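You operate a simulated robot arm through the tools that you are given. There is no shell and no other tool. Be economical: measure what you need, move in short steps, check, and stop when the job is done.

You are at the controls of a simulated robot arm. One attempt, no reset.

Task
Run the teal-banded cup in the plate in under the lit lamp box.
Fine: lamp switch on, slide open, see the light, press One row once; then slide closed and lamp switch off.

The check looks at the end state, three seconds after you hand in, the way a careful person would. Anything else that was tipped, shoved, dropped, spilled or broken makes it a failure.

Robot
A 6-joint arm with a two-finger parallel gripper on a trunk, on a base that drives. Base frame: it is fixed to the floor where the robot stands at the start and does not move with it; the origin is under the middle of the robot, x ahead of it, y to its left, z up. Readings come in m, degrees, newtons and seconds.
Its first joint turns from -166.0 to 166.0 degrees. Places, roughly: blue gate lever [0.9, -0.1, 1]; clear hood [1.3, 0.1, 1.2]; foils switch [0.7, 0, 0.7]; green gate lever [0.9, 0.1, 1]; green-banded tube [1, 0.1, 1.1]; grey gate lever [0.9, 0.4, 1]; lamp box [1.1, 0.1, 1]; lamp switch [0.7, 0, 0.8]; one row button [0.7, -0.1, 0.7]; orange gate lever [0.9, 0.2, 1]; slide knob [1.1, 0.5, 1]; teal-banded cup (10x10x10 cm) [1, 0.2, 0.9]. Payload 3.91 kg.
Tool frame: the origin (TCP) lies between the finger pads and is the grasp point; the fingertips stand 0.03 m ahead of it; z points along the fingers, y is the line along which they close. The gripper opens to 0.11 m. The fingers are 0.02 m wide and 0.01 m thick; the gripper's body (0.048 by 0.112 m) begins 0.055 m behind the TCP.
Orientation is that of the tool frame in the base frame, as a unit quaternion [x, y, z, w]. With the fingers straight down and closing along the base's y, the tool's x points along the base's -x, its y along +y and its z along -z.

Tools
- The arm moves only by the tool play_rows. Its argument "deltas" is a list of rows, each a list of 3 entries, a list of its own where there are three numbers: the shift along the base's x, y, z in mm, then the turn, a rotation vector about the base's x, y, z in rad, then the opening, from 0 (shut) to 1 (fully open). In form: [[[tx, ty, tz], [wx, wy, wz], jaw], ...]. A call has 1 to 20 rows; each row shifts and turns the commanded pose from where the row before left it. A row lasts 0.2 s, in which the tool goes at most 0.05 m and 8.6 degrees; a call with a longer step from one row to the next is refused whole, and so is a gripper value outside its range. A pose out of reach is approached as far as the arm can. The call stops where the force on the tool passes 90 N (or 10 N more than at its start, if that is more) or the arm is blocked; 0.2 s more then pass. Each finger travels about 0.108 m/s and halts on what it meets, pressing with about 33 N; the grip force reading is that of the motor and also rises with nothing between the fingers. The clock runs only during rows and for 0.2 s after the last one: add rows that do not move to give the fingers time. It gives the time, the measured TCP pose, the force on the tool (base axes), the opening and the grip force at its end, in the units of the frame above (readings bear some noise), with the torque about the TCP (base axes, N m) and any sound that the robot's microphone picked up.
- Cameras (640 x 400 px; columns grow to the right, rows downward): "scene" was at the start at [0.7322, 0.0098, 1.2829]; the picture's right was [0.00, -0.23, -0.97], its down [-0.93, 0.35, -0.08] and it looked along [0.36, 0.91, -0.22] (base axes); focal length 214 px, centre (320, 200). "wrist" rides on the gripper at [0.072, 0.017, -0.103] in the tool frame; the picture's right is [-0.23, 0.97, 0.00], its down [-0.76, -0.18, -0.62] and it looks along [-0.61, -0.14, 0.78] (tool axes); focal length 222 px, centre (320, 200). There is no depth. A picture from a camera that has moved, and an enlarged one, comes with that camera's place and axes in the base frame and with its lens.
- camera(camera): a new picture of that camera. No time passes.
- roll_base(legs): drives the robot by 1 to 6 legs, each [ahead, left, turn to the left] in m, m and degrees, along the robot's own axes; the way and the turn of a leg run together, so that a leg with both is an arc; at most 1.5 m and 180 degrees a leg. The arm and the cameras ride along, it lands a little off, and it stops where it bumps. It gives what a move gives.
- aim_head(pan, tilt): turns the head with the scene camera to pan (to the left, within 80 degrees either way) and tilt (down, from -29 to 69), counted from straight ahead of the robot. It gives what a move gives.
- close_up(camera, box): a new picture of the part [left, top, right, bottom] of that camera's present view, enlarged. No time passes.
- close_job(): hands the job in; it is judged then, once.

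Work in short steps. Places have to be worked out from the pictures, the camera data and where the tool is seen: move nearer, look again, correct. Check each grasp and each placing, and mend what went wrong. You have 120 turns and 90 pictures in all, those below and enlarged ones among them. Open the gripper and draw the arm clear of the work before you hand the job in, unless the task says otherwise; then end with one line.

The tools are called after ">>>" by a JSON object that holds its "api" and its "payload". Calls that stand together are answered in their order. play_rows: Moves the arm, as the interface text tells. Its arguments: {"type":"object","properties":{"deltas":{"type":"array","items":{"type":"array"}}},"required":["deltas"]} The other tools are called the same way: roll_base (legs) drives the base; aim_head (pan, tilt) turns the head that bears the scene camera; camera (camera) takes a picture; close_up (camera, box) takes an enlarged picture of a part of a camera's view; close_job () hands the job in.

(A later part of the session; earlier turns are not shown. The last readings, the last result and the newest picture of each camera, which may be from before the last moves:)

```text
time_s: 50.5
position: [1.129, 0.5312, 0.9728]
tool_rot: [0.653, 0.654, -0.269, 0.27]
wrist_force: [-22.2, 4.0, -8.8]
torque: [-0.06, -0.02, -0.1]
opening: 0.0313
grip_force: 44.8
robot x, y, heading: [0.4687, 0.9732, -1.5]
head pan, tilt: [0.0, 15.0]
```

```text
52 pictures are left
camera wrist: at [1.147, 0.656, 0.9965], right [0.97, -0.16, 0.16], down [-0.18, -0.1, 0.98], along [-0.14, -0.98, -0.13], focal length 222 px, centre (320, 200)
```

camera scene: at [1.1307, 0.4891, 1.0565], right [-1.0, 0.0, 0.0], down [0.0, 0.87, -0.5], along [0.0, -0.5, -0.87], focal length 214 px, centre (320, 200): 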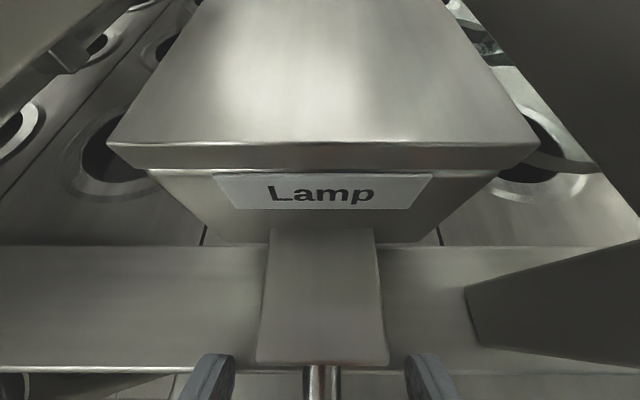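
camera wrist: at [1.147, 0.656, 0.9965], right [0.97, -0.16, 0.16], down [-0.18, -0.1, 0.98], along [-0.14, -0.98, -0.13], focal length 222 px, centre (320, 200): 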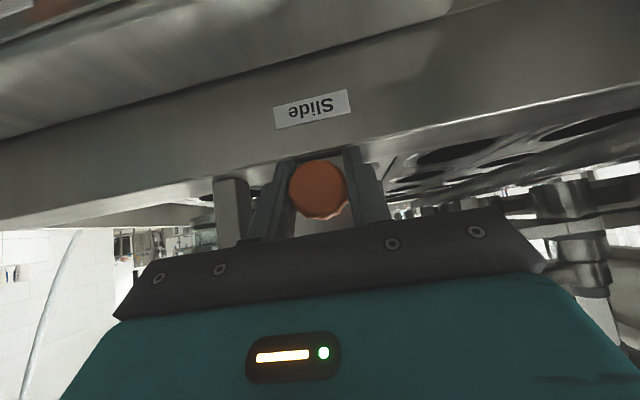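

Knob gripped (31 mm). Pull gently along +y.

>>> {"api": "play_rows", "payload": {"deltas": [[[2, 5, 0], [0, 0, 0], 0], [[0, 10, 0], [0, 0, 0], 0], [[0, 10, 0], [0, 0, 0], 0], [[0, 10, 0], [0, 0, 0], 0]]}}

>>> {"api": "camera", "payload": {"camera": "scene"}}

>>> {"api": "camera", "payload": {"camera": "wrist"}}

```text
time_s: 51.5
position: [1.1288, 0.5636, 0.9734]
tool_rot: [0.654, 0.653, -0.269, 0.269]
wrist_force: [-84.1, -0.4, -35.8]
torque: [-0.43, -0.62, 0.35]
opening: 0.0317
grip_force: 44.7
robot x, y, heading: [0.4718, 0.976, -1.2]
head pan, tilt: [0.0, 15.0]
```

```text
51 pictures are left
camera scene: at [1.1305, 0.5265, 1.0587], right [-1.0, 0.0, 0.0], down [0.0, 0.87, -0.5], along [0.0, -0.5, -0.87], focal length 214 px, centre (320, 200)
```

scene: 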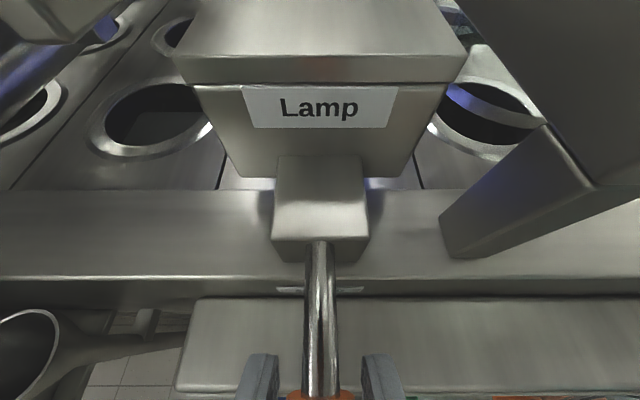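

```text
50 pictures are left
camera wrist: at [1.1475, 0.6898, 0.9967], right [0.97, -0.16, 0.16], down [-0.18, -0.1, 0.98], along [-0.14, -0.98, -0.13], focal length 222 px, centre (320, 200)
```

wrist: 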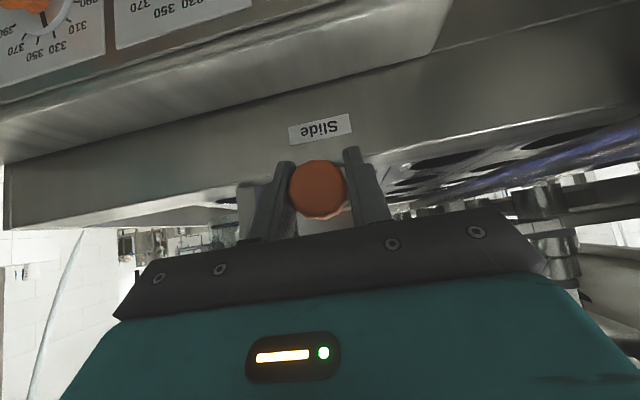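

The rod slides out and a violet light appears. Side force is -84 N in x, so shift back -x and slightly down, and continue to pull.

>>> {"api": "play_rows", "payload": {"deltas": [[[-2, 0, -1], [0, 0, 0], 0], [[-0.7, 2, -0.6], [0, 0, 0], 0]]}}

```text
time_s: 52.1
position: [1.1289, 0.5686, 0.9749]
tool_rot: [0.653, 0.655, -0.267, 0.272]
wrist_force: [-54.7, 0.1, -18.5]
torque: [0.83, -0.27, 0.0]
opening: 0.0317
grip_force: 45.1
robot x, y, heading: [0.4707, 0.9724, -1.5]
head pan, tilt: [0.0, 15.0]
```

>>> {"api": "play_rows", "payload": {"deltas": [[[-4, 2, -1.5], [0, 0, 0], 0], [[0, 10, 0], [0, 0, 0], 0], [[0, 10, 0], [0, 0, 0], 0], [[0, 10, 0], [0, 0, 0], 0]]}}

>>> {"api": "camera", "payload": {"camera": "scene"}}

```text
time_s: 53.1
position: [1.1284, 0.5968, 0.9686]
tool_rot: [0.652, 0.655, -0.27, 0.27]
wrist_force: [51.6, -31.2, 14.3]
torque: [0.14, 0.16, -0.45]
opening: 0.0322
grip_force: 45.0
robot x, y, heading: [0.4735, 0.9745, -1.4]
head pan, tilt: [0.0, 15.0]
```

```text
49 pictures are left
camera scene: at [1.1303, 0.5598, 1.0544], right [-1.0, 0.0, 0.0], down [0.0, 0.87, -0.5], along [0.0, -0.5, -0.87], focal length 214 px, centre (320, 200)
```

scene: 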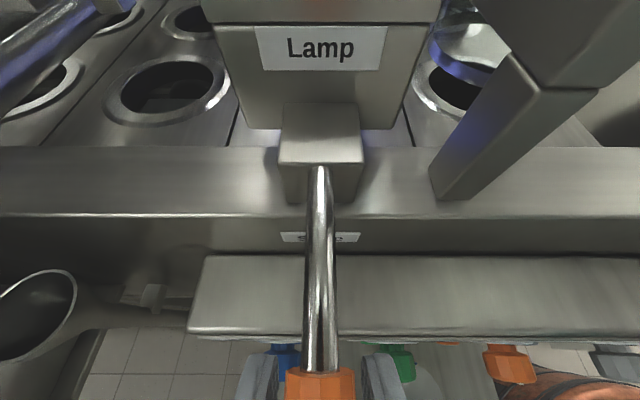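

>>> {"api": "play_rows", "payload": {"deltas": [[[2, 3, 0], [0, 0, 0], 0], [[0, 4, 0], [0, 0, 0], 0], [[0, 4, 0], [0, 0, 0], 0]]}}

>>> {"api": "camera", "payload": {"camera": "scene"}}

```text
time_s: 53.9
position: [1.1282, 0.6086, 0.9685]
tool_rot: [0.653, 0.654, -0.27, 0.269]
wrist_force: [42.2, -32.8, -8.2]
torque: [0.27, 0.31, -0.02]
opening: 0.0315
grip_force: 45.1
robot x, y, heading: [0.4714, 0.9764, -1.3]
head pan, tilt: [0.0, 15.0]
```

```text
48 pictures are left
camera scene: at [1.1305, 0.5717, 1.0538], right [-1.0, 0.0, 0.0], down [0.0, 0.87, -0.5], along [0.0, -0.5, -0.87], focal length 214 px, centre (320, 200)
```

scene: 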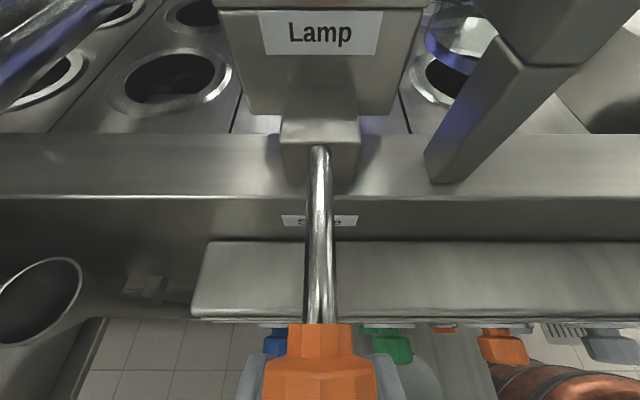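

Fingers now slip: the slide is at its stop (~62 mm out), and light shows at both sides. Release, retreat, and look.

>>> {"api": "play_rows", "payload": {"deltas": [[[0, 0, 0], [0, 0, 0], 0.6], [[0, 0, 0], [0, 0, 0], 0.6], [[0, 20, 20], [0, 0, 0], 0.6], [[0, 30, 30], [0, 0, 0], 0.6], [[-10, 30, 30], [0, 0, 0], 0.6], [[-20, 30, 30], [0, 0, 0], 0.6], [[-40, 0, 30], [0, 0, 0], 0.6], [[-40, 0, 20], [0, 0, 0], 0.6]]}}

>>> {"api": "camera", "payload": {"camera": "scene"}}

>>> {"api": "close_up", "payload": {"camera": "scene", "box": [160, 0, 480, 200]}}

```text
time_s: 55.7
position: [1.0155, 0.7197, 1.1291]
tool_rot: [0.653, 0.654, -0.27, 0.27]
wrist_force: [1.0, -0.4, -0.4]
torque: [0.01, 0.04, -0.05]
opening: 0.0657
grip_force: 0.2
robot x, y, heading: [0.47, 0.9776, -1.4]
head pan, tilt: [0.0, 15.0]
```

```text
47 pictures are left
camera scene: at [1.0163, 0.6823, 1.2156], right [-1.0, 0.0, 0.0], down [0.0, 0.87, -0.5], along [0.0, -0.5, -0.87], focal length 214 px, centre (320, 200)
```

scene: 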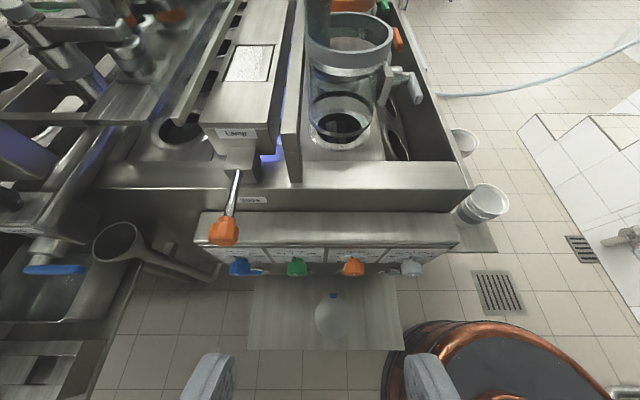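

```text
2.00 times, centred on (320, 100) of scene
camera zoom: at [1.0163, 0.6823, 1.2156], right [-1.0, 0.0, 0.0], down [0.0, 0.87, -0.5], along [0.0, -0.5, -0.87], focal length 429 px, centre (320, 400)
```

zoom: 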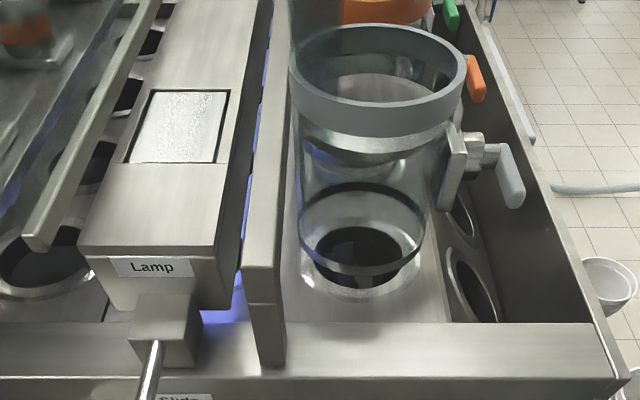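

The lamp is lit under the box. Fold the tool back to level/forward and drive back to the panel the way I came.

>>> {"api": "play_rows", "payload": {"deltas": [[[4, 11.5, 3], [-0.0472, -0.0472, 0.1141], 0], [[4, 11.5, 3], [-0.0472, -0.0472, 0.1141], 0], [[4, 11.5, 3], [-0.0472, -0.0472, 0.1141], 0], [[4, 11.5, 3], [-0.0472, -0.0472, 0.1141], 0], [[4, 11.5, 3], [-0.0472, -0.0472, 0.1141], 0], [[4, 11.5, 3], [-0.0472, -0.0472, 0.1141], 0], [[4, 11.5, 3], [-0.0472, -0.0472, 0.1141], 0], [[4, 11.5, 3], [-0.0472, -0.0472, 0.1141], 0], [[4, 11.5, 3], [-0.0472, -0.0472, 0.1141], 0], [[4, 11.5, 3], [-0.0472, -0.0472, 0.1141], 0], [[4, 11.5, 3], [-0.0472, -0.0472, 0.1141], 0], [[4, 11.5, 3], [-0.0472, -0.0472, 0.1141], 0], [[4, 11.5, 3], [-0.0472, -0.0472, 0.1141], 0]]}}

```text
time_s: 58.5
position: [1.069, 0.8661, 1.171]
tool_rot: [-0.002, 0.709, 0.001, 0.706]
wrist_force: [0.1, 0.6, -0.4]
torque: [-0.01, 0.01, -0.02]
opening: 0.0
grip_force: 33.1
out of reach, approached as far as the arm can: row 11
robot x, y, heading: [0.4698, 0.9737, -1.3]
head pan, tilt: [0.0, 15.0]
```

>>> {"api": "roll_base", "payload": {"legs": [[-0.4, -0.32, 1.3], [-0.02, -0.52, 0], [-0.2, -0.17, 0]]}}

>>> {"api": "aim_head", "payload": {"pan": 0, "tilt": 20}}

```text
time_s: 65.5
position: [0.4499, -0.1234, 1.1719]
tool_rot: [-0.01, 0.708, 0.009, 0.706]
wrist_force: [-0.1, 0.3, 0.6]
torque: [-0.02, 0.02, 0.03]
opening: 0.0002
grip_force: 32.9
robot x, y, heading: [-0.1551, -0.0258, 0.3]
head pan, tilt: [0.0, 15.0]
```

```text
time_s: 66.2
position: [0.4502, -0.1237, 1.1704]
tool_rot: [-0.01, 0.708, 0.009, 0.706]
wrist_force: [0.6, -0.5, -1.0]
torque: [-0.02, -0.03, -0.01]
opening: 0.0001
grip_force: 32.8
robot x, y, heading: [-0.151, -0.0282, 0.0]
head pan, tilt: [0.0, 20.0]
```

Descend level in front of the One row button.

>>> {"api": "play_rows", "payload": {"deltas": [[[20, 0, -35], [0, 0, 0], 0], [[20, 0, -40], [0, 0, 0], 0], [[20, -2, -40], [0, 0, 0], 0], [[20, -2, -40], [0, 0, 0], 0], [[20, -2, -40], [0, 0, 0], 0], [[20, -1, -40], [0, 0, 0], 0], [[0, 0, -45], [0, 0, 0], 0], [[0, 0, -45], [0, 0, 0], 0], [[0, 0, -45], [0, 0, 0], 0], [[0, 0, -45], [0, 0, 0], 0], [[0, 0, -45], [0, 0, 0], 0]]}}

>>> {"api": "aim_head", "payload": {"pan": 0, "tilt": 40}}

>>> {"api": "camera", "payload": {"camera": "scene"}}

>>> {"api": "camera", "payload": {"camera": "wrist"}}

```text
time_s: 68.6
position: [0.5717, -0.1319, 0.7103]
tool_rot: [-0.01, 0.708, 0.009, 0.706]
wrist_force: [-0.6, 0.3, -0.3]
torque: [-0.01, 0.01, -0.01]
opening: 0.0001
grip_force: 33.4
robot x, y, heading: [-0.1523, -0.0307, 0.1]
head pan, tilt: [0.0, 20.0]
```

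```text
time_s: 69.4
position: [0.5715, -0.1316, 0.7117]
tool_rot: [-0.011, 0.708, 0.01, 0.706]
wrist_force: [-0.9, -0.1, 0.6]
torque: [-0.02, -0.01, -0.01]
opening: 0.0001
grip_force: 32.3
robot x, y, heading: [-0.149, -0.0289, 0.2]
head pan, tilt: [0.0, 40.0]
```

```text
45 pictures are left
camera scene: at [0.5287, -0.1353, 0.7562], right [0.03, -1.0, 0.0], down [-0.64, -0.02, -0.76], along [0.76, 0.02, -0.64], focal length 214 px, centre (320, 200)
```

scene: 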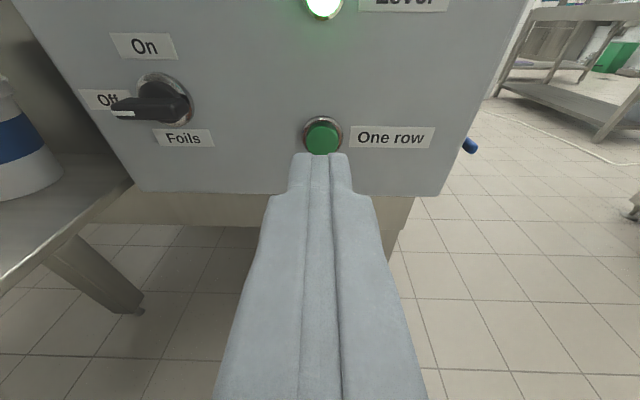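

```text
44 pictures are left
camera wrist: at [0.4691, -0.1162, 0.6397], right [-0.03, 0.97, 0.23], down [-0.62, -0.19, 0.76], along [0.79, -0.12, 0.6], focal length 222 px, centre (320, 200)
```

wrist: 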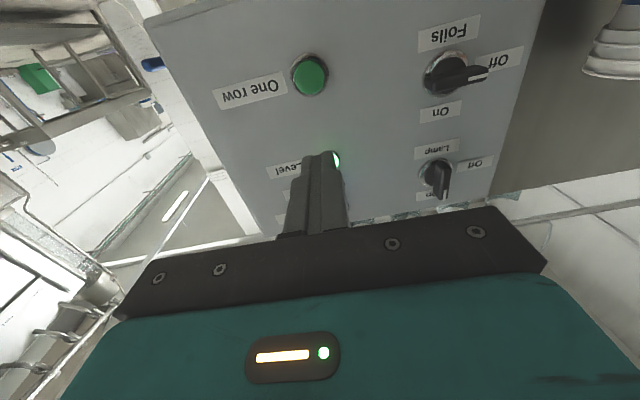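

Button face ≈ (0.707, -0.131, 0.676). Lower 34 mm and close to ~20 mm.

>>> {"api": "play_rows", "payload": {"deltas": [[[20, 0, -34], [0, 0, 0], 0], [[30, 0, 0], [0, 0, 0], 0], [[30, 0, 0], [0, 0, 0], 0]]}}

>>> {"api": "camera", "payload": {"camera": "scene"}}

>>> {"api": "camera", "payload": {"camera": "wrist"}}

```text
time_s: 70.2
position: [0.6523, -0.1326, 0.676]
tool_rot: [-0.01, 0.709, 0.009, 0.706]
wrist_force: [-0.9, -0.2, -0.5]
torque: [0.02, -0.06, -0.01]
opening: 0.0
grip_force: 32.8
robot x, y, heading: [-0.1533, -0.0291, 0.2]
head pan, tilt: [0.0, 40.0]
```

```text
43 pictures are left
camera scene: at [0.6094, -0.1356, 0.7206], right [0.03, -1.0, 0.0], down [-0.64, -0.02, -0.76], along [0.76, 0.02, -0.65], focal length 214 px, centre (320, 200)
```

scene: 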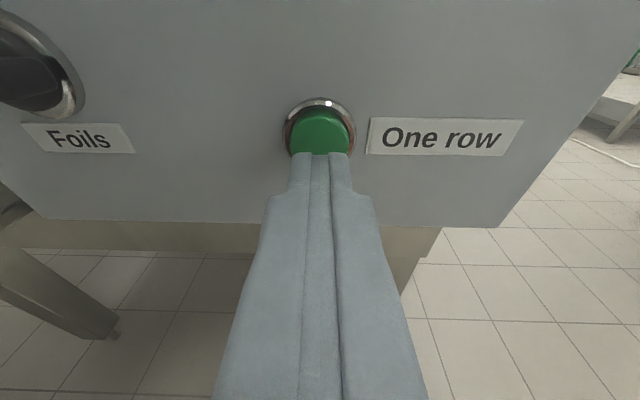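

```text
42 pictures are left
camera wrist: at [0.55, -0.1165, 0.6042], right [-0.03, 0.97, 0.23], down [-0.62, -0.19, 0.76], along [0.79, -0.12, 0.6], focal length 222 px, centre (320, 200)
```

wrist: 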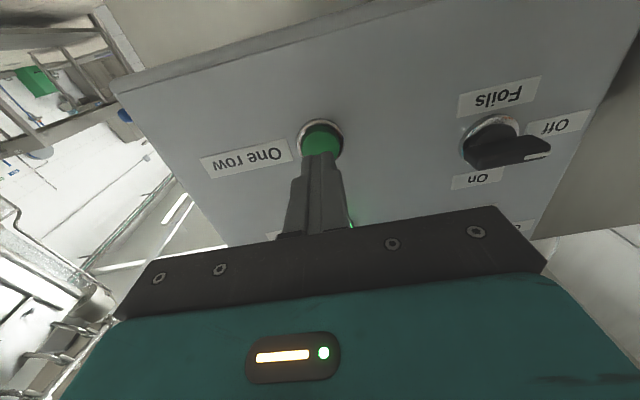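

Aligned. Press slowly.

>>> {"api": "play_rows", "payload": {"deltas": [[[6, 0, 0], [0, 0, 0], 0], [[6, 0, 0], [0, 0, 0], 0], [[4, 0, 0], [0, 0, 0], 0]]}}

```text
time_s: 71.0
position: [0.667, -0.1308, 0.6756]
tool_rot: [-0.01, 0.709, 0.01, 0.705]
wrist_force: [0.0, 1.0, 0.0]
torque: [0.0, -0.01, -0.02]
opening: 0.0
grip_force: 33.0
robot x, y, heading: [-0.1484, -0.0227, 0.0]
head pan, tilt: [0.0, 40.0]
```

>>> {"api": "play_rows", "payload": {"deltas": [[[4, 0, 0], [0, 0, 0], 0], [[4, 0, 0], [0, 0, 0], 0]]}}

```text
time_s: 71.6
position: [0.6753, -0.1301, 0.6753]
tool_rot: [-0.009, 0.708, 0.009, 0.706]
wrist_force: [-5.9, -1.3, -4.0]
torque: [0.04, 0.06, -0.12]
opening: 0.0
grip_force: 33.0
robot x, y, heading: [-0.1536, -0.0255, -0.2]
head pan, tilt: [0.0, 40.0]
heard: click
```

Contact and a click heard: pressed. Back off straight.

>>> {"api": "play_rows", "payload": {"deltas": [[[-20, 0, 0], [0, 0, 0], 0], [[-40, 0, 0], [0, 0, 0], 0], [[-20, 0, 30], [0, 0, 0], 0], [[0, 0, 45], [0, 0, 0], 0], [[0, 0, 45], [0, 0, 0], 0], [[0, 0, 45], [0, 0, 0], 0], [[0, 0, 45], [0, 0, 0], 0], [[0, 0, 45], [0, 0, 0], 0], [[0, 0, 45], [0, 0, 0], 0], [[0, 0, 45], [0, 0, 0], 0], [[0, 20, 45], [0, 0, 0], 0], [[0, 40, 45], [0, 0, 0], 0], [[0, 40, 45], [0, 0, 0], 0], [[0, 40, 30], [0, 0, 0], 0], [[0, 40, 10], [0, 0, 0], 0]]}}

>>> {"api": "camera", "payload": {"camera": "scene"}}

>>> {"api": "close_up", "payload": {"camera": "scene", "box": [160, 0, 480, 200]}}

```text
refused: row 12 steps farther than a row can; nothing moved
```

```text
41 pictures are left
camera scene: at [0.6317, -0.1345, 0.7215], right [0.03, -1.0, 0.0], down [-0.65, -0.02, -0.76], along [0.76, 0.02, -0.65], focal length 214 px, centre (320, 200)
```

scene: 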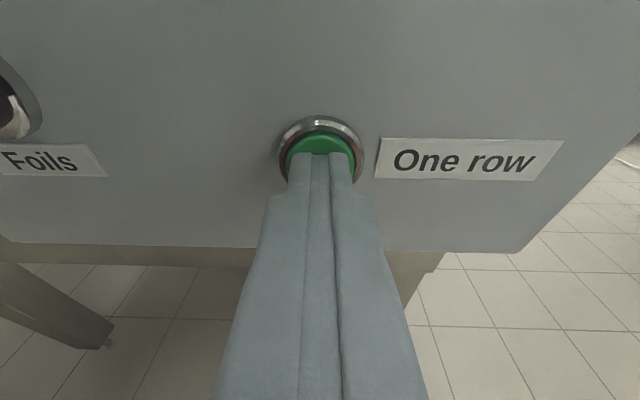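

```text
2.00 times, centred on (320, 100) of scene
camera zoom: at [0.6317, -0.1345, 0.7215], right [0.03, -1.0, 0.0], down [-0.65, -0.02, -0.76], along [0.76, 0.02, -0.65], focal length 429 px, centre (320, 400)
```

zoom: 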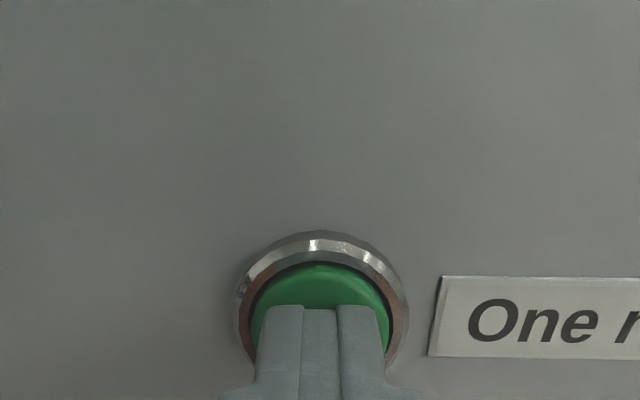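

A row was too long; retry with shorter steps.

>>> {"api": "play_rows", "payload": {"deltas": [[[-20, 0, 0], [0, 0, 0], 0], [[-40, 0, 0], [0, 0, 0], 0], [[-20, 0, 30], [0, 0, 0], 0], [[0, 0, 45], [0, 0, 0], 0], [[0, 0, 45], [0, 0, 0], 0], [[0, 0, 45], [0, 0, 0], 0], [[0, 0, 45], [0, 0, 0], 0], [[0, 0, 45], [0, 0, 0], 0], [[0, 0, 45], [0, 0, 0], 0], [[0, 0, 45], [0, 0, 0], 0], [[0, 20, 40], [0, 0, 0], 0], [[0, 35, 30], [0, 0, 0], 0], [[0, 35, 30], [0, 0, 0], 0], [[0, 35, 30], [0, 0, 0], 0], [[0, 40, 10], [0, 0, 0], 0]]}}

>>> {"api": "camera", "payload": {"camera": "scene"}}

>>> {"api": "close_up", "payload": {"camera": "scene", "box": [160, 0, 480, 200]}}

```text
time_s: 74.8
position: [0.5941, 0.0335, 1.16]
tool_rot: [-0.011, 0.709, 0.009, 0.705]
wrist_force: [-0.5, 0.2, 0.5]
torque: [0.01, -0.01, -0.02]
opening: 0.0
grip_force: 32.7
robot x, y, heading: [-0.1509, -0.0301, 0.0]
head pan, tilt: [0.0, 40.0]
```

```text
39 pictures are left
camera scene: at [0.5511, 0.0294, 1.2059], right [0.03, -1.0, 0.0], down [-0.65, -0.02, -0.76], along [0.76, 0.02, -0.65], focal length 214 px, centre (320, 200)
```

scene: 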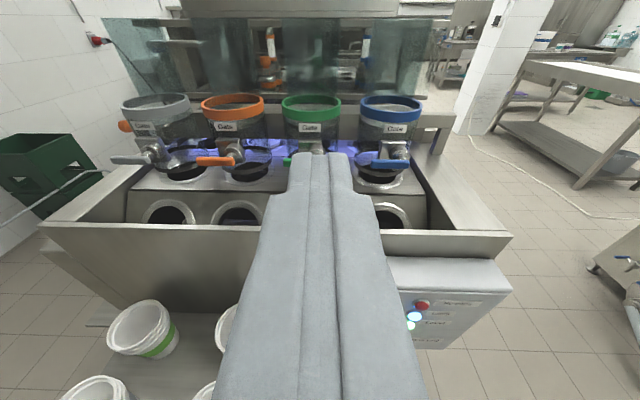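

```text
2.00 times, centred on (320, 100) of scene
camera zoom: at [0.5511, 0.0294, 1.2059], right [0.03, -1.0, 0.0], down [-0.65, -0.02, -0.76], along [0.76, 0.02, -0.65], focal length 429 px, centre (320, 400)
```

zoom: 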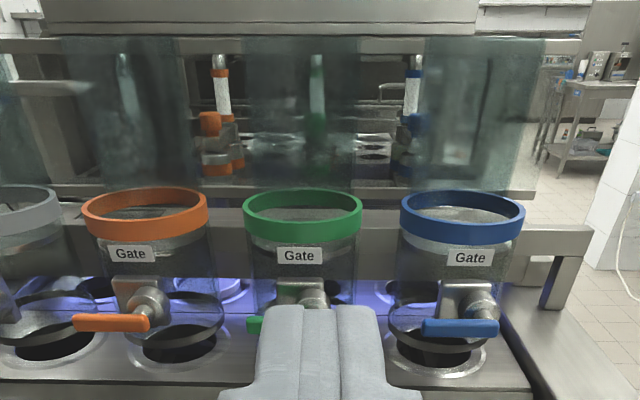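

The orange-lane hole is now empty; check the cup under the lamp.

>>> {"api": "close_up", "payload": {"camera": "scene", "box": [190, 120, 310, 195]}}

```text
5.33 times, centred on (250, 158) of scene
camera zoom: at [0.5511, 0.0294, 1.2059], right [0.03, -1.0, 0.0], down [-0.65, -0.02, -0.76], along [0.76, 0.02, -0.65], focal length 1144 px, centre (693, 427)
```

zoom: 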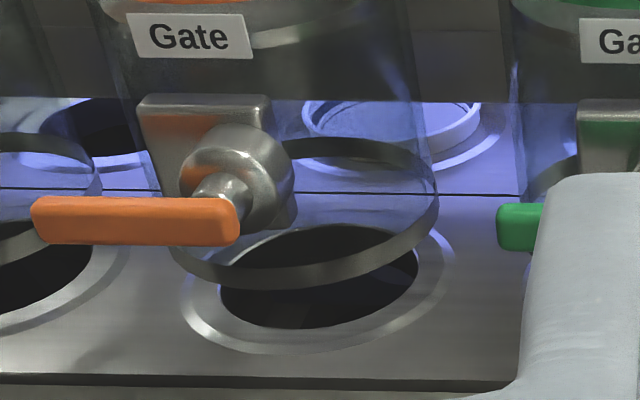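

The cup is in the lit row under the lamp box. Retract the arm to the earlier travelling pose, then drive back to the slide.

>>> {"api": "play_rows", "payload": {"deltas": [[[-35, -25, 5], [0, 0, 0], 0], [[-35, -30, 5], [0, 0, 0], 0], [[-35, -35, 0], [0, 0, 0], 0], [[-35, -35, 0], [0, 0, 0], 0], [[-5, -35, 0], [0, 0, 0], 0]]}}

>>> {"api": "roll_base", "payload": {"legs": [[0.2, 0.17, 0], [0.02, 0.52, 0], [0.4, 0.32, -1.4]]}}

```text
time_s: 76.0
position: [0.4489, -0.1263, 1.1721]
tool_rot: [-0.011, 0.709, 0.01, 0.705]
wrist_force: [0.0, 0.6, -0.2]
torque: [0.01, 0.02, 0.0]
opening: 0.0
grip_force: 33.3
robot x, y, heading: [-0.1482, -0.0279, 0.5]
head pan, tilt: [0.0, 40.0]
```

```text
time_s: 83.2
position: [1.0763, 0.858, 1.1724]
tool_rot: [0.005, 0.708, -0.005, 0.706]
wrist_force: [1.1, 0.6, -0.4]
torque: [0.02, 0.01, 0.04]
opening: 0.0
grip_force: 32.7
robot x, y, heading: [0.4788, 0.9779, -2.0]
head pan, tilt: [0.0, 40.0]
```

>>> {"api": "play_rows", "payload": {"deltas": [[[-1, -8, -1], [0.0472, 0.0472, -0.1141], 0], [[-1, -8, -1], [0.0472, 0.0472, -0.1141], 0], [[-1, -8, -1], [0.0472, 0.0472, -0.1141], 0], [[-1, -8, -1], [0.0472, 0.0472, -0.1141], 0], [[-1, -8, -1], [0.0472, 0.0472, -0.1141], 0], [[-1, -8, -1], [0.0472, 0.0472, -0.1141], 0], [[-1, -8, -1], [0.0472, 0.0472, -0.1141], 0], [[-1, -8, -1], [0.0472, 0.0472, -0.1141], 0], [[-1, -8, -1], [0.0472, 0.0472, -0.1141], 0], [[-1, -8, -1], [0.0472, 0.0472, -0.1141], 0], [[-1, -8, -1], [0.0472, 0.0472, -0.1141], 0], [[-1, -8, -1], [0.0472, 0.0472, -0.1141], 0], [[-1, -8, -1], [0.0472, 0.0472, -0.1141], 0]]}}

>>> {"api": "aim_head", "payload": {"pan": 0, "tilt": 15}}

>>> {"api": "camera", "payload": {"camera": "scene"}}

```text
time_s: 86.0
position: [1.063, 0.7584, 1.1569]
tool_rot: [0.656, 0.651, -0.275, 0.266]
wrist_force: [-1.0, 0.4, 0.7]
torque: [0.02, -0.06, 0.0]
opening: 0.0
grip_force: 32.5
out of reach, approached as far as the arm can: row 2
robot x, y, heading: [0.4802, 0.9787, -2.0]
head pan, tilt: [0.0, 40.0]
```

```text
time_s: 86.8
position: [1.0643, 0.7577, 1.1571]
tool_rot: [0.655, 0.652, -0.274, 0.266]
wrist_force: [0.7, 0.3, -0.5]
torque: [-0.04, -0.02, 0.0]
opening: 0.0002
grip_force: 32.7
robot x, y, heading: [0.4771, 0.9809, -2.1]
head pan, tilt: [0.0, 15.0]
```

```text
36 pictures are left
camera scene: at [1.0658, 0.7202, 1.242], right [-1.0, 0.01, 0.01], down [0.0, 0.87, -0.5], along [-0.01, -0.5, -0.87], focal length 214 px, centre (320, 200)
```

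scene: 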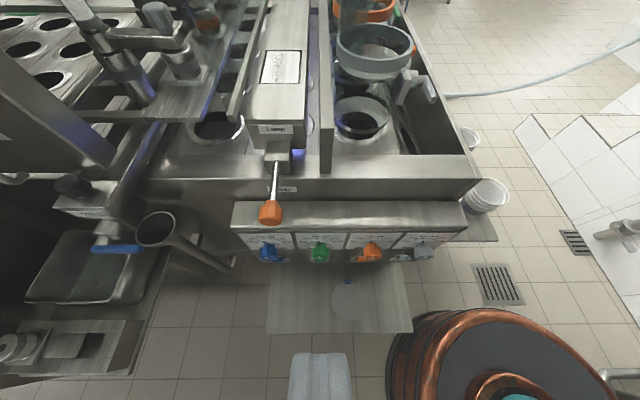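

Knob now at y≈0.58 (out). Come in front of it with closed fingers.

>>> {"api": "play_rows", "payload": {"deltas": [[[13.5, -21, -33], [0, 0, 0], 0], [[13.5, -21, -33], [0, 0, 0], 0], [[13.5, -21, -33], [0, 0, 0], 0], [[13.5, -21, -33], [0, 0, 0], 0], [[13.5, -21, -33], [0, 0, 0], 0]]}}

>>> {"api": "camera", "payload": {"camera": "scene"}}

>>> {"api": "camera", "payload": {"camera": "wrist"}}

```text
time_s: 88.0
position: [1.1297, 0.6517, 0.9937]
tool_rot: [0.655, 0.652, -0.274, 0.266]
wrist_force: [-0.3, -0.5, 0.6]
torque: [0.05, -0.03, -0.01]
opening: 0.0
grip_force: 33.5
robot x, y, heading: [0.4831, 0.9802, -1.9]
head pan, tilt: [0.0, 15.0]
```

```text
35 pictures are left
camera scene: at [1.1309, 0.6139, 1.0786], right [-1.0, 0.01, 0.01], down [0.0, 0.87, -0.5], along [-0.01, -0.5, -0.87], focal length 214 px, centre (320, 200)
```

scene: 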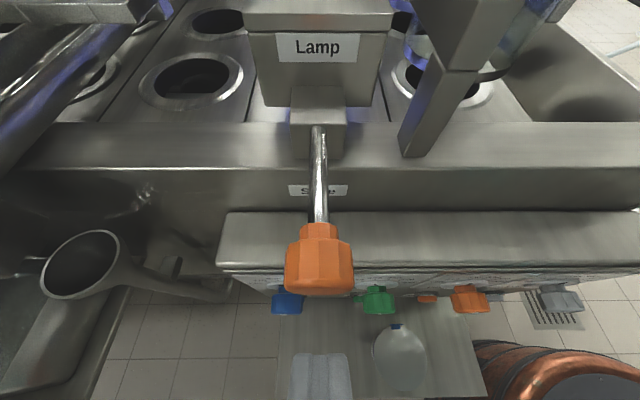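

```text
34 pictures are left
camera wrist: at [1.1483, 0.7768, 1.0161], right [0.97, -0.17, 0.15], down [-0.17, -0.1, 0.98], along [-0.15, -0.98, -0.12], focal length 222 px, centre (320, 200)
```

wrist: 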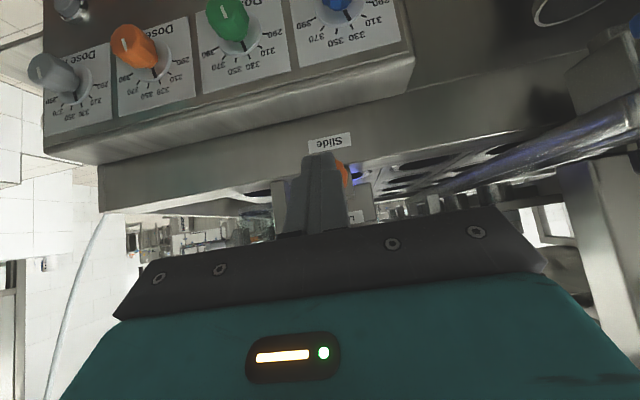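

Aligned with the knob. Lower 5 mm and push along -y to just short of the closed position.

>>> {"api": "play_rows", "payload": {"deltas": [[[0, -10, -5], [0, 0, 0], 0], [[0, -12, 0], [0, 0, 0], 0], [[0, -12, 0], [0, 0, 0], 0], [[0, -10, 0], [0, 0, 0], 0], [[0, -10, 0], [0, 0, 0], 0], [[0, -10, 0], [0, 0, 0], 0]]}}

>>> {"api": "camera", "payload": {"camera": "scene"}}

```text
time_s: 89.5
position: [1.1328, 0.5879, 0.9878]
tool_rot: [0.655, 0.652, -0.273, 0.266]
wrist_force: [0.1, -0.3, 0.6]
torque: [0.01, -0.01, -0.04]
opening: 0.0
grip_force: 33.0
robot x, y, heading: [0.482, 0.9804, -2.2]
head pan, tilt: [0.0, 15.0]
```

```text
33 pictures are left
camera scene: at [1.1348, 0.5503, 1.0728], right [-1.0, 0.01, 0.01], down [0.0, 0.87, -0.5], along [-0.01, -0.5, -0.87], focal length 214 px, centre (320, 200)
```

scene: 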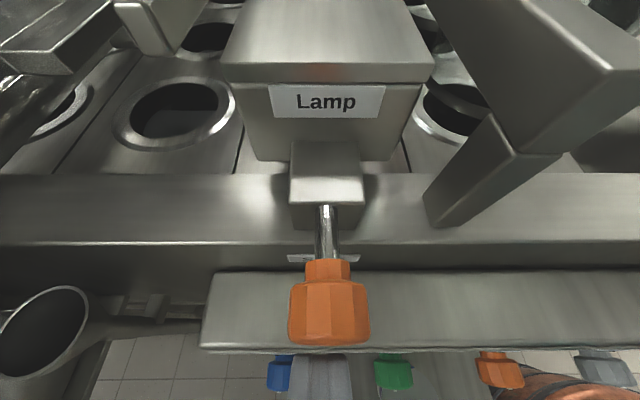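

The slide moves in freely; light is already cut. Continue until it seats.

>>> {"api": "play_rows", "payload": {"deltas": [[[0, -8, 0], [0, 0, 0], 0], [[0, -8, 0], [0, 0, 0], 0], [[0, -6, 0], [0, 0, 0], 0], [[0, -5, 0], [0, 0, 0], 0]]}}

>>> {"api": "camera", "payload": {"camera": "scene"}}

```text
time_s: 90.5
position: [1.1329, 0.5718, 0.9877]
tool_rot: [0.654, 0.655, -0.272, 0.264]
wrist_force: [-6.8, 23.7, 6.7]
torque: [0.16, 0.07, -0.19]
opening: 0.0001
grip_force: 33.1
robot x, y, heading: [0.4789, 0.9831, -1.8]
head pan, tilt: [0.0, 15.0]
stopped in row 4: the force on the tool passed its limit at 96 N (the readings are from after the stop); the commanded pose is now the measured one
```

```text
32 pictures are left
camera scene: at [1.1346, 0.534, 1.0719], right [-1.0, 0.0, 0.01], down [0.0, 0.87, -0.49], along [-0.01, -0.49, -0.87], focal length 214 px, centre (320, 200)
```

scene: 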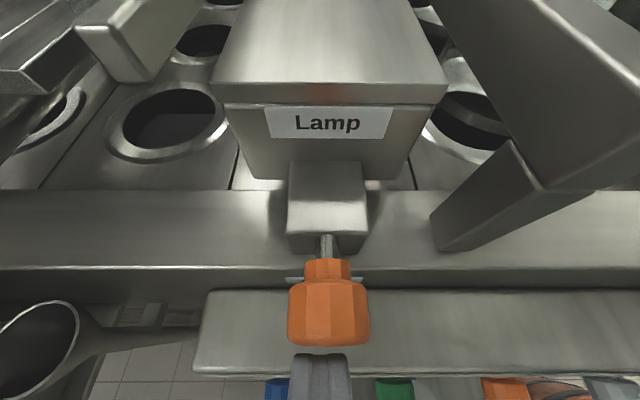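

Knob face is back at y≈0.541, the same as originally; slide seated closed. Retreat and fold to travelling pose.

>>> {"api": "play_rows", "payload": {"deltas": [[[0, 25, 20], [0, 0, 0], 0], [[-10, 30, 30], [0, 0, 0], 0], [[-20, 30, 30], [0, 0, 0], 0], [[-30, 20, 30], [0, 0, 0], 0], [[-10, 30, 30], [0, 0, 0], 0], [[0, 15, 10], [0, 0, 0], 0]]}}

>>> {"api": "play_rows", "payload": {"deltas": [[[1, 11.5, 3], [-0.0472, -0.0472, 0.1141], 0], [[1, 11.5, 3], [-0.0472, -0.0472, 0.1141], 0], [[1, 11.5, 3], [-0.0472, -0.0472, 0.1141], 0], [[1, 11.5, 3], [-0.0472, -0.0472, 0.1141], 0], [[1, 11.5, 3], [-0.0472, -0.0472, 0.1141], 0], [[1, 11.5, 3], [-0.0472, -0.0472, 0.1141], 0], [[1, 11.5, 3], [-0.0472, -0.0472, 0.1141], 0], [[1, 11.5, 3], [-0.0472, -0.0472, 0.1141], 0], [[1, 11.5, 3], [-0.0472, -0.0472, 0.1141], 0], [[1, 11.5, 3], [-0.0472, -0.0472, 0.1141], 0], [[1, 11.5, 3], [-0.0472, -0.0472, 0.1141], 0], [[1, 11.5, 3], [-0.0472, -0.0472, 0.1141], 0], [[1, 11.5, 3], [-0.0472, -0.0472, 0.1141], 0]]}}

```text
time_s: 91.9
position: [1.0623, 0.7171, 1.1371]
tool_rot: [0.654, 0.655, -0.272, 0.265]
wrist_force: [-0.3, -0.3, -0.9]
torque: [0.01, 0.01, -0.02]
opening: 0.0
grip_force: 32.4
robot x, y, heading: [0.4793, 0.9803, -2.2]
head pan, tilt: [0.0, 15.0]
```

```text
time_s: 94.7
position: [1.0745, 0.8485, 1.1586]
tool_rot: [0.11, 0.756, -0.045, 0.644]
wrist_force: [-0.7, -0.8, 0.0]
torque: [0.0, -0.03, 0.0]
opening: 0.0001
grip_force: 33.1
out of reach, approached as far as the arm can: row 11, 12, 13
robot x, y, heading: [0.4828, 0.9795, -2.0]
head pan, tilt: [0.0, 15.0]
```

>>> {"api": "roll_base", "payload": {"legs": [[-0.41, -0.31, 2.0], [-0.02, -0.52, 0], [-0.24, -0.16, 0]]}}

>>> {"api": "play_rows", "payload": {"deltas": [[[40, 15, 0], [-0.031, -0.053, 0.067], 0.5], [[40, 15, 0], [-0.031, -0.053, 0.067], 0.5], [[40, 15, 0], [-0.03, -0.052, 0.067], 0.5]]}}

```text
time_s: 101.8
position: [0.413, -0.0856, 1.1592]
tool_rot: [0.09, 0.759, -0.027, 0.644]
wrist_force: [0.6, -0.1, 0.1]
torque: [-0.01, -0.01, 0.0]
opening: 0.0002
grip_force: 33.1
robot x, y, heading: [-0.1872, 0.013, 1.6]
head pan, tilt: [0.0, 15.0]
```

```text
time_s: 102.6
position: [0.5187, -0.0363, 1.1506]
tool_rot: [-0.066, 0.716, -0.017, 0.694]
wrist_force: [-1.4, -2.1, 3.7]
torque: [0.1, 0.2, 0.14]
opening: 0.0551
grip_force: 0.1
out of reach, approached as far as the arm can: row 1
robot x, y, heading: [-0.1844, 0.0139, 1.4]
head pan, tilt: [0.0, 15.0]
```

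Correct the small orientation error and descend to switch height.

>>> {"api": "play_rows", "payload": {"deltas": [[[20, 12, 0], [0.058, -0.016, -0.035], 0.5], [[20, 12, 0], [0.059, -0.015, -0.034], 0.5], [[15, 12, -40], [0, 0, 0], 0.5], [[0, 0, -45], [0, 0, 0], 0.5], [[0, 0, -45], [0, 0, 0], 0.5], [[0, 0, -45], [0, 0, 0], 0.5], [[0, 0, -45], [0, 0, 0], 0.5], [[0, 0, -45], [0, 0, 0], 0.5], [[0, 0, -45], [0, 0, 0], 0.5], [[0, 0, -20], [0, 0, 0], 0.5]]}}

>>> {"api": "aim_head", "payload": {"pan": 0, "tilt": 30}}

>>> {"api": "camera", "payload": {"camera": "scene"}}

>>> {"api": "camera", "payload": {"camera": "wrist"}}

```text
time_s: 104.8
position: [0.5595, -0.1084, 0.8526]
tool_rot: [0.048, 0.697, 0.031, 0.715]
wrist_force: [1.1, 0.6, 0.6]
torque: [0.0, 0.01, -0.02]
opening: 0.055
grip_force: 0.1
out of reach, approached as far as the arm can: row 2, 3, 4, 5, 6, 7, 8, 9, 10
robot x, y, heading: [-0.1887, 0.0082, 1.4]
head pan, tilt: [0.0, 15.0]
```

```text
time_s: 105.6
position: [0.5591, -0.1086, 0.8516]
tool_rot: [0.048, 0.697, 0.031, 0.715]
wrist_force: [-1.2, 0.3, 0.4]
torque: [0.01, -0.03, -0.02]
opening: 0.0552
grip_force: 0.0
robot x, y, heading: [-0.1864, 0.0148, 1.5]
head pan, tilt: [0.0, 30.0]
```

```text
31 pictures are left
camera scene: at [0.5195, -0.1176, 0.911], right [-0.02, -0.99, -0.11], down [-0.48, 0.11, -0.87], along [0.88, 0.04, -0.48], focal length 214 px, centre (320, 200)
```

scene: 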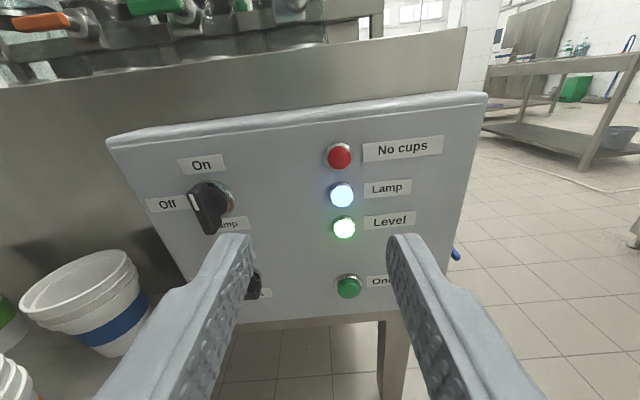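

```text
30 pictures are left
camera wrist: at [0.4592, -0.0806, 0.7802], right [0.01, 0.94, 0.33], down [-0.65, -0.25, 0.72], along [0.76, -0.23, 0.61], focal length 222 px, centre (320, 200)
```

wrist: 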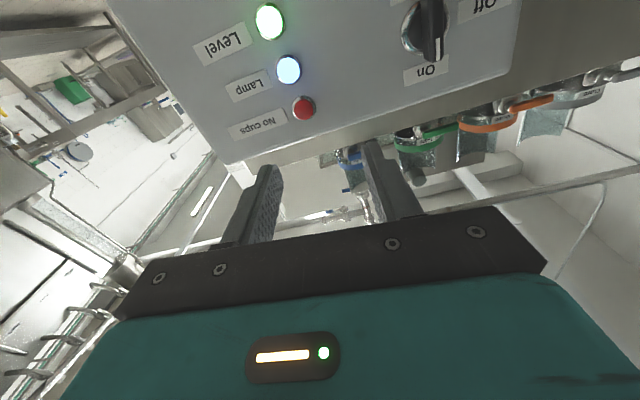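

The arm lagged sideways. Try correcting position and roll in small steps.

>>> {"api": "play_rows", "payload": {"deltas": [[[5, 27, -7], [-0.028, 0.006, 0.006], 0.5], [[5, 27, -8], [-0.028, 0.006, 0.006], 0.5], [[5, 27, -8], [-0.028, 0.006, 0.006], 0.5], [[5, 27, -8], [-0.028, 0.006, 0.006], 0.5]]}}

```text
time_s: 106.6
position: [0.5669, -0.0837, 0.8331]
tool_rot: [-0.006, 0.707, 0.005, 0.707]
wrist_force: [0.1, 0.3, 0.5]
torque: [0.01, 0.02, 0.0]
opening: 0.0551
grip_force: 0.0
out of reach, approached as far as the arm can: row 1, 2, 3, 4
robot x, y, heading: [-0.1861, 0.0136, 1.4]
head pan, tilt: [0.0, 30.0]
```

Stuck in a joint-limited arm branch. Raise and test whether it frees up.

>>> {"api": "play_rows", "payload": {"deltas": [[[-10, 0, 40], [0, 0, 0], 0.5], [[-10, 0, 45], [0, 0, 0], 0.5], [[-10, 0, 45], [0, 0, 0], 0.5], [[-10, 0, 45], [0, 0, 0], 0.5], [[-10, 0, 45], [0, 0, 0], 0.5], [[0, 0, 45], [0, 0, 0], 0.5], [[0, 0, 45], [0, 0, 0], 0.5], [[0, 40, 0], [0, 0, 0], 0.5], [[0, 40, 0], [0, 0, 0], 0.5], [[0, 40, 0], [0, 0, 0], 0.5]]}}

```text
time_s: 108.8
position: [0.5128, 0.0012, 1.1277]
tool_rot: [-0.014, 0.729, 0.018, 0.685]
wrist_force: [-1.0, -0.2, 0.2]
torque: [0.02, 0.0, -0.04]
opening: 0.0551
grip_force: 0.2
out of reach, approached as far as the arm can: row 9, 10
robot x, y, heading: [-0.1862, 0.0127, 1.5]
head pan, tilt: [0.0, 30.0]
```

Re-do the wrist branch: pitch the tool to straight down as at the start, then see.

>>> {"api": "play_rows", "payload": {"deltas": [[[0, -5, 10], [0, 0.13, 0], 0.5], [[0, -5, 10], [0, 0.13, 0], 0.5], [[0, -5, 10], [0, 0.13, 0], 0.5], [[0, -5, 10], [0, 0.13, 0], 0.5], [[0, -5, 10], [0, 0.13, 0], 0.5], [[0, -5, 5], [0, 0.13, 0], 0.5], [[0, -5, 5], [0, 0.13, 0], 0.5], [[0, -5, 0], [0, 0.13, 0], 0.5], [[0, -5, 0], [0, 0.13, 0], 0.5], [[0, -5, 0], [0, 0.13, 0], 0.5], [[0, 0, 0], [0, 0.13, 0], 0.5], [[0, 0, 0], [0, 0.1, 0], 0.5]]}}

```text
time_s: 111.4
position: [0.5153, -0.0283, 1.174]
tool_rot: [-0.002, 0.994, 0.056, 0.097]
wrist_force: [0.2, 0.0, 0.4]
torque: [-0.03, -0.05, 0.02]
opening: 0.0547
grip_force: 0.1
out of reach, approached as far as the arm can: row 1, 2, 3
robot x, y, heading: [-0.1893, 0.0143, 1.3]
head pan, tilt: [0.0, 30.0]
```

>>> {"api": "play_rows", "payload": {"deltas": [[[0, 0, 0], [-0.056, 0.097, 0], 0.5], [[0, 0, 0], [-0.056, 0.097, 0], 0.5], [[0, 20, 15], [0, -0.13, 0], 0.5], [[0, 20, 15], [0, -0.13, 0], 0.5], [[0, 20, 10], [0, -0.13, 0], 0.5], [[0, 10, 0], [0, -0.13, 0], 0.5], [[0, 10, 0], [0, -0.13, 0], 0.5], [[0, 0, 0], [0, -0.13, 0], 0.5]]}}

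```text
time_s: 113.2
position: [0.5163, 0.0501, 1.2156]
tool_rot: [-0.004, 0.924, -0.001, 0.382]
wrist_force: [0.6, 0.0, 0.2]
torque: [-0.01, 0.04, 0.05]
opening: 0.0548
grip_force: 0.1
robot x, y, heading: [-0.1882, 0.0127, 1.3]
head pan, tilt: [0.0, 30.0]
```

>>> {"api": "play_rows", "payload": {"deltas": [[[5, 0, -15], [0, -0.13, 0], 0.5], [[5, 0, -15], [0, -0.13, 0], 0.5], [[5, 0, -15], [0, -0.13, 0], 0.5], [[5, 0, -15], [0, -0.13, 0], 0.5], [[5, 0, -15], [0, -0.13, 0], 0.5], [[5, 0, -15], [0, -0.135, 0], 0.5]]}}

```text
time_s: 114.6
position: [0.5379, 0.0397, 1.1451]
tool_rot: [0.015, 0.769, -0.021, 0.639]
wrist_force: [0.3, 0.3, 0.0]
torque: [-0.02, 0.02, 0.01]
opening: 0.055
grip_force: 0.0
out of reach, approached as far as the arm can: row 5, 6
robot x, y, heading: [-0.1889, 0.0095, 1.8]
head pan, tilt: [0.0, 30.0]
```

Still limited near y=0 when level. The first time it worked by levelling at y≈-0.2 and rolling -90° first; repeat that.

>>> {"api": "play_rows", "payload": {"deltas": [[[-5, -40, 0], [0, 0, 0], 0.5], [[-5, -40, 0], [0, 0, 0], 0.5], [[-5, -40, 0], [0, 0, 0], 0.5], [[-5, -40, 0], [0.004, -0.092, 0.025], 0.5], [[-5, -40, 0], [0.004, -0.092, 0.025], 0.5]]}}

>>> {"api": "play_rows", "payload": {"deltas": [[[0, 0, -10], [-0.13, 0, 0], 0.5], [[0, 0, -10], [-0.13, 0, 0], 0.5], [[0, 0, -10], [-0.13, 0, 0], 0.5], [[0, 0, -10], [-0.13, 0, 0], 0.5], [[0, 0, -10], [-0.13, 0, 0], 0.5], [[0, 0, -10], [-0.13, 0, 0], 0.5], [[0, 0, -10], [-0.13, 0, 0], 0.5], [[0, 0, -10], [-0.13, 0, 0], 0.5], [[0, 0, -10], [-0.13, 0, 0], 0.5], [[0, 0, -10], [-0.13, 0, 0], 0.5], [[0, 0, -10], [-0.13, 0, 0], 0.5], [[0, 0, -10], [-0.14, 0, 0], 0.5]]}}

```text
time_s: 116.0
position: [0.5035, -0.098, 1.069]
tool_rot: [-0.092, 0.83, -0.072, 0.545]
wrist_force: [0.3, 0.0, 0.5]
torque: [0.03, 0.01, 0.03]
opening: 0.0552
grip_force: 0.1
out of reach, approached as far as the arm can: row 2, 3, 4
robot x, y, heading: [-0.1877, 0.0112, 1.5]
head pan, tilt: [0.0, 30.0]
stopped in row 5: the arm was blocked; the commanded pose is now the measured one
```

```text
time_s: 118.6
position: [0.502, -0.0997, 0.9577]
tool_rot: [0.42, -0.586, 0.599, -0.349]
wrist_force: [0.2, 1.0, -0.5]
torque: [-0.02, -0.03, -0.03]
opening: 0.0549
grip_force: 0.1
out of reach, approached as far as the arm can: row 4, 5
robot x, y, heading: [-0.184, 0.0122, 1.6]
head pan, tilt: [0.0, 30.0]
```

Rolled; now correct the remaining yaw while moving to the front of the switch.

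>>> {"api": "play_rows", "payload": {"deltas": [[[15, 8, -10], [0.021, -0.0145, 0.1045], 0.5], [[15, 8, -10], [0.021, -0.0145, 0.1045], 0.5], [[15, 8, -10], [0.021, -0.0145, 0.1045], 0.5], [[15, 8, -10], [0.021, -0.0145, 0.1045], 0.5]]}}

```text
time_s: 119.6
position: [0.5513, -0.0117, 0.9436]
tool_rot: [-0.474, 0.538, -0.534, 0.447]
wrist_force: [-0.8, -0.4, -0.3]
torque: [0.03, 0.0, -0.01]
opening: 0.0548
grip_force: 0.1
out of reach, approached as far as the arm can: row 2, 3, 4
robot x, y, heading: [-0.1856, 0.0173, 1.4]
head pan, tilt: [0.0, 30.0]
```

>>> {"api": "play_rows", "payload": {"deltas": [[[15, 3, -25], [0.006, -0.008, 0.038], 0.5], [[15, 3, -25], [0.006, -0.008, 0.038], 0.5], [[10, 3, -25], [0.006, -0.008, 0.038], 0.5], [[5, 3, -25], [0.006, -0.008, 0.038], 0.5]]}}

```text
time_s: 120.6
position: [0.5879, 0.0936, 0.8732]
tool_rot: [-0.492, 0.51, -0.506, 0.492]
wrist_force: [-0.1, -1.5, -0.3]
torque: [0.01, 0.04, 0.04]
opening: 0.055
grip_force: 0.1
out of reach, approached as far as the arm can: row 1, 2, 3, 4
robot x, y, heading: [-0.192, 0.0102, 1.5]
head pan, tilt: [0.0, 30.0]
```

>>> {"api": "play_rows", "payload": {"deltas": [[[5, -20, -5], [0, 0, 0], 0.5], [[5, -20, -5], [0, 0, 0], 0.5], [[5, -20, -5], [0, 0, 0], 0.5], [[5, -20, -5], [0, 0, 0], 0.5]]}}

>>> {"api": "camera", "payload": {"camera": "wrist"}}

```text
time_s: 121.6
position: [0.5888, 0.0927, 0.8726]
tool_rot: [-0.492, 0.511, -0.506, 0.491]
wrist_force: [0.5, -0.1, 0.2]
torque: [0.0, 0.01, -0.01]
opening: 0.0551
grip_force: 0.1
out of reach, approached as far as the arm can: row 1, 2, 3, 4
robot x, y, heading: [-0.1848, 0.0108, 1.2]
head pan, tilt: [0.0, 30.0]
```

```text
29 pictures are left
camera wrist: at [0.4833, 0.0252, 0.8571], right [0.0, 0.23, -0.97], down [-0.6, 0.78, 0.18], along [0.8, 0.58, 0.14], focal length 222 px, centre (320, 200)
```

wrist: 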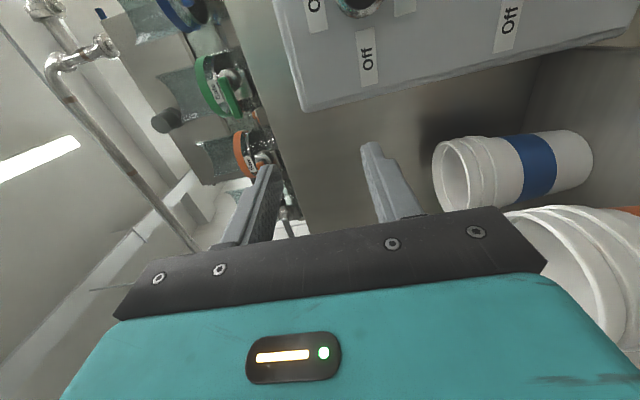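

Joint-limited against -y here, so instead shift the base right by 0.13 and keep the arm on this side.

>>> {"api": "roll_base", "payload": {"legs": [[0, -0.13, -1.3]]}}

>>> {"api": "play_rows", "payload": {"deltas": [[[0, 10, -10], [0, 0, 0], 0.5], [[0, 10, -10], [0, 0, 0], 0.5], [[0, 10, -10], [0, 0, 0], 0.5], [[0, 5, -15], [0, 0, 0], 0.5]]}}

```text
time_s: 122.9
position: [0.592, -0.0573, 0.8719]
tool_rot: [-0.486, 0.516, -0.512, 0.485]
wrist_force: [-0.5, 0.6, -0.1]
torque: [-0.02, 0.0, 0.0]
opening: 0.055
grip_force: 0.0
robot x, y, heading: [-0.1832, -0.1205, 0.3]
head pan, tilt: [0.0, 30.0]
```

```text
time_s: 123.9
position: [0.5913, -0.0216, 0.8265]
tool_rot: [-0.486, 0.516, -0.511, 0.486]
wrist_force: [0.1, 0.1, 0.4]
torque: [0.02, 0.01, 0.02]
opening: 0.0548
grip_force: 0.0
robot x, y, heading: [-0.1857, -0.1178, 0.1]
head pan, tilt: [0.0, 30.0]
```

Reachable. Roll +90° so the jaws close across the now-vertical bar, and centre on it.

>>> {"api": "play_rows", "payload": {"deltas": [[[0, 5, -1], [0, 0, 0.055], 0.5], [[0, 5, -1], [0.13, 0, 0], 0.5], [[0, 5, -1], [0.13, 0, 0], 0.5], [[0, 5, -1], [0.13, 0, 0], 0.5], [[0, 2, -1], [0.13, 0, 0], 0.5], [[0, 0, 0], [0.13, 0, 0], 0.5], [[0, 0, 0], [0.13, 0, 0], 0.5], [[0, 0, 0], [0.13, 0, 0], 0.5], [[0, 0, 0], [0.13, 0, 0], 0.5], [[0, 0, 0], [0.13, 0, 0], 0.5], [[0, 0, 0], [0.13, 0, 0], 0.5], [[0, 0, 0], [0.13, 0, 0], 0.5], [[0, 0, 0], [0.14, 0, 0], 0.5]]}}

>>> {"api": "camera", "payload": {"camera": "scene"}}

>>> {"api": "camera", "payload": {"camera": "wrist"}}

```text
time_s: 126.7
position: [0.5906, -0.0003, 0.822]
tool_rot: [0.0, 0.707, 0.004, 0.707]
wrist_force: [0.3, -0.5, 0.6]
torque: [0.02, 0.01, 0.01]
opening: 0.055
grip_force: 0.0
robot x, y, heading: [-0.1851, -0.1212, 0.2]
head pan, tilt: [0.0, 30.0]
```

```text
28 pictures are left
camera scene: at [0.5535, -0.0038, 0.8831], right [0.0, -1.0, -0.01], down [-0.5, 0.0, -0.87], along [0.87, 0.01, -0.5], focal length 214 px, centre (320, 200)
```

scene: 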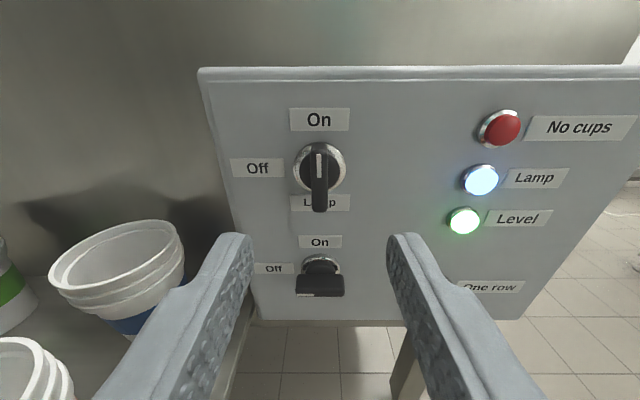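

```text
27 pictures are left
camera wrist: at [0.4892, 0.0174, 0.7513], right [0.0, 0.97, 0.23], down [-0.62, -0.18, 0.76], along [0.78, -0.14, 0.61], focal length 222 px, centre (320, 200)
```

wrist: 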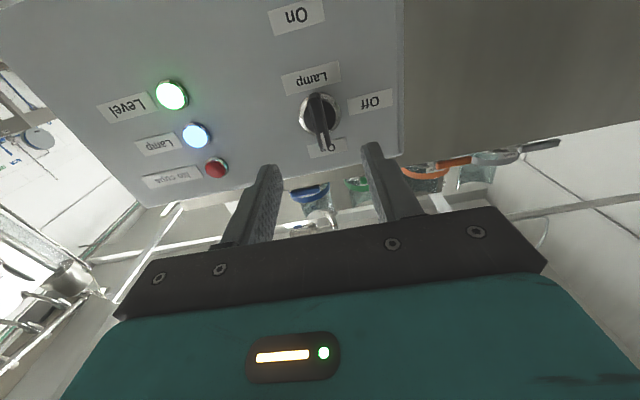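

Well aligned with the On-pointing bar at y≈0. Advance 80 mm and close.

>>> {"api": "play_rows", "payload": {"deltas": [[[25, 0, 0], [0, 0, 0], 0.5], [[25, 0, -1], [0, 0, 0], 0.5], [[20, 0, 0], [0, 0, 0], 0.5], [[10, 0, 0], [0, 0, 0], 0.5], [[0, 0, 0], [0, 0, 0], 0], [[0, 0, 0], [0, 0, 0], 0], [[0, 0, 0], [0, 0, 0], 0]]}}

```text
time_s: 128.3
position: [0.6712, -0.0002, 0.823]
tool_rot: [0.003, 0.708, 0.0, 0.706]
wrist_force: [0.9, -11.7, 0.3]
torque: [-0.34, 0.16, 0.61]
opening: 0.0119
grip_force: 45.7
robot x, y, heading: [-0.1828, -0.1169, 0.2]
head pan, tilt: [0.0, 30.0]
```

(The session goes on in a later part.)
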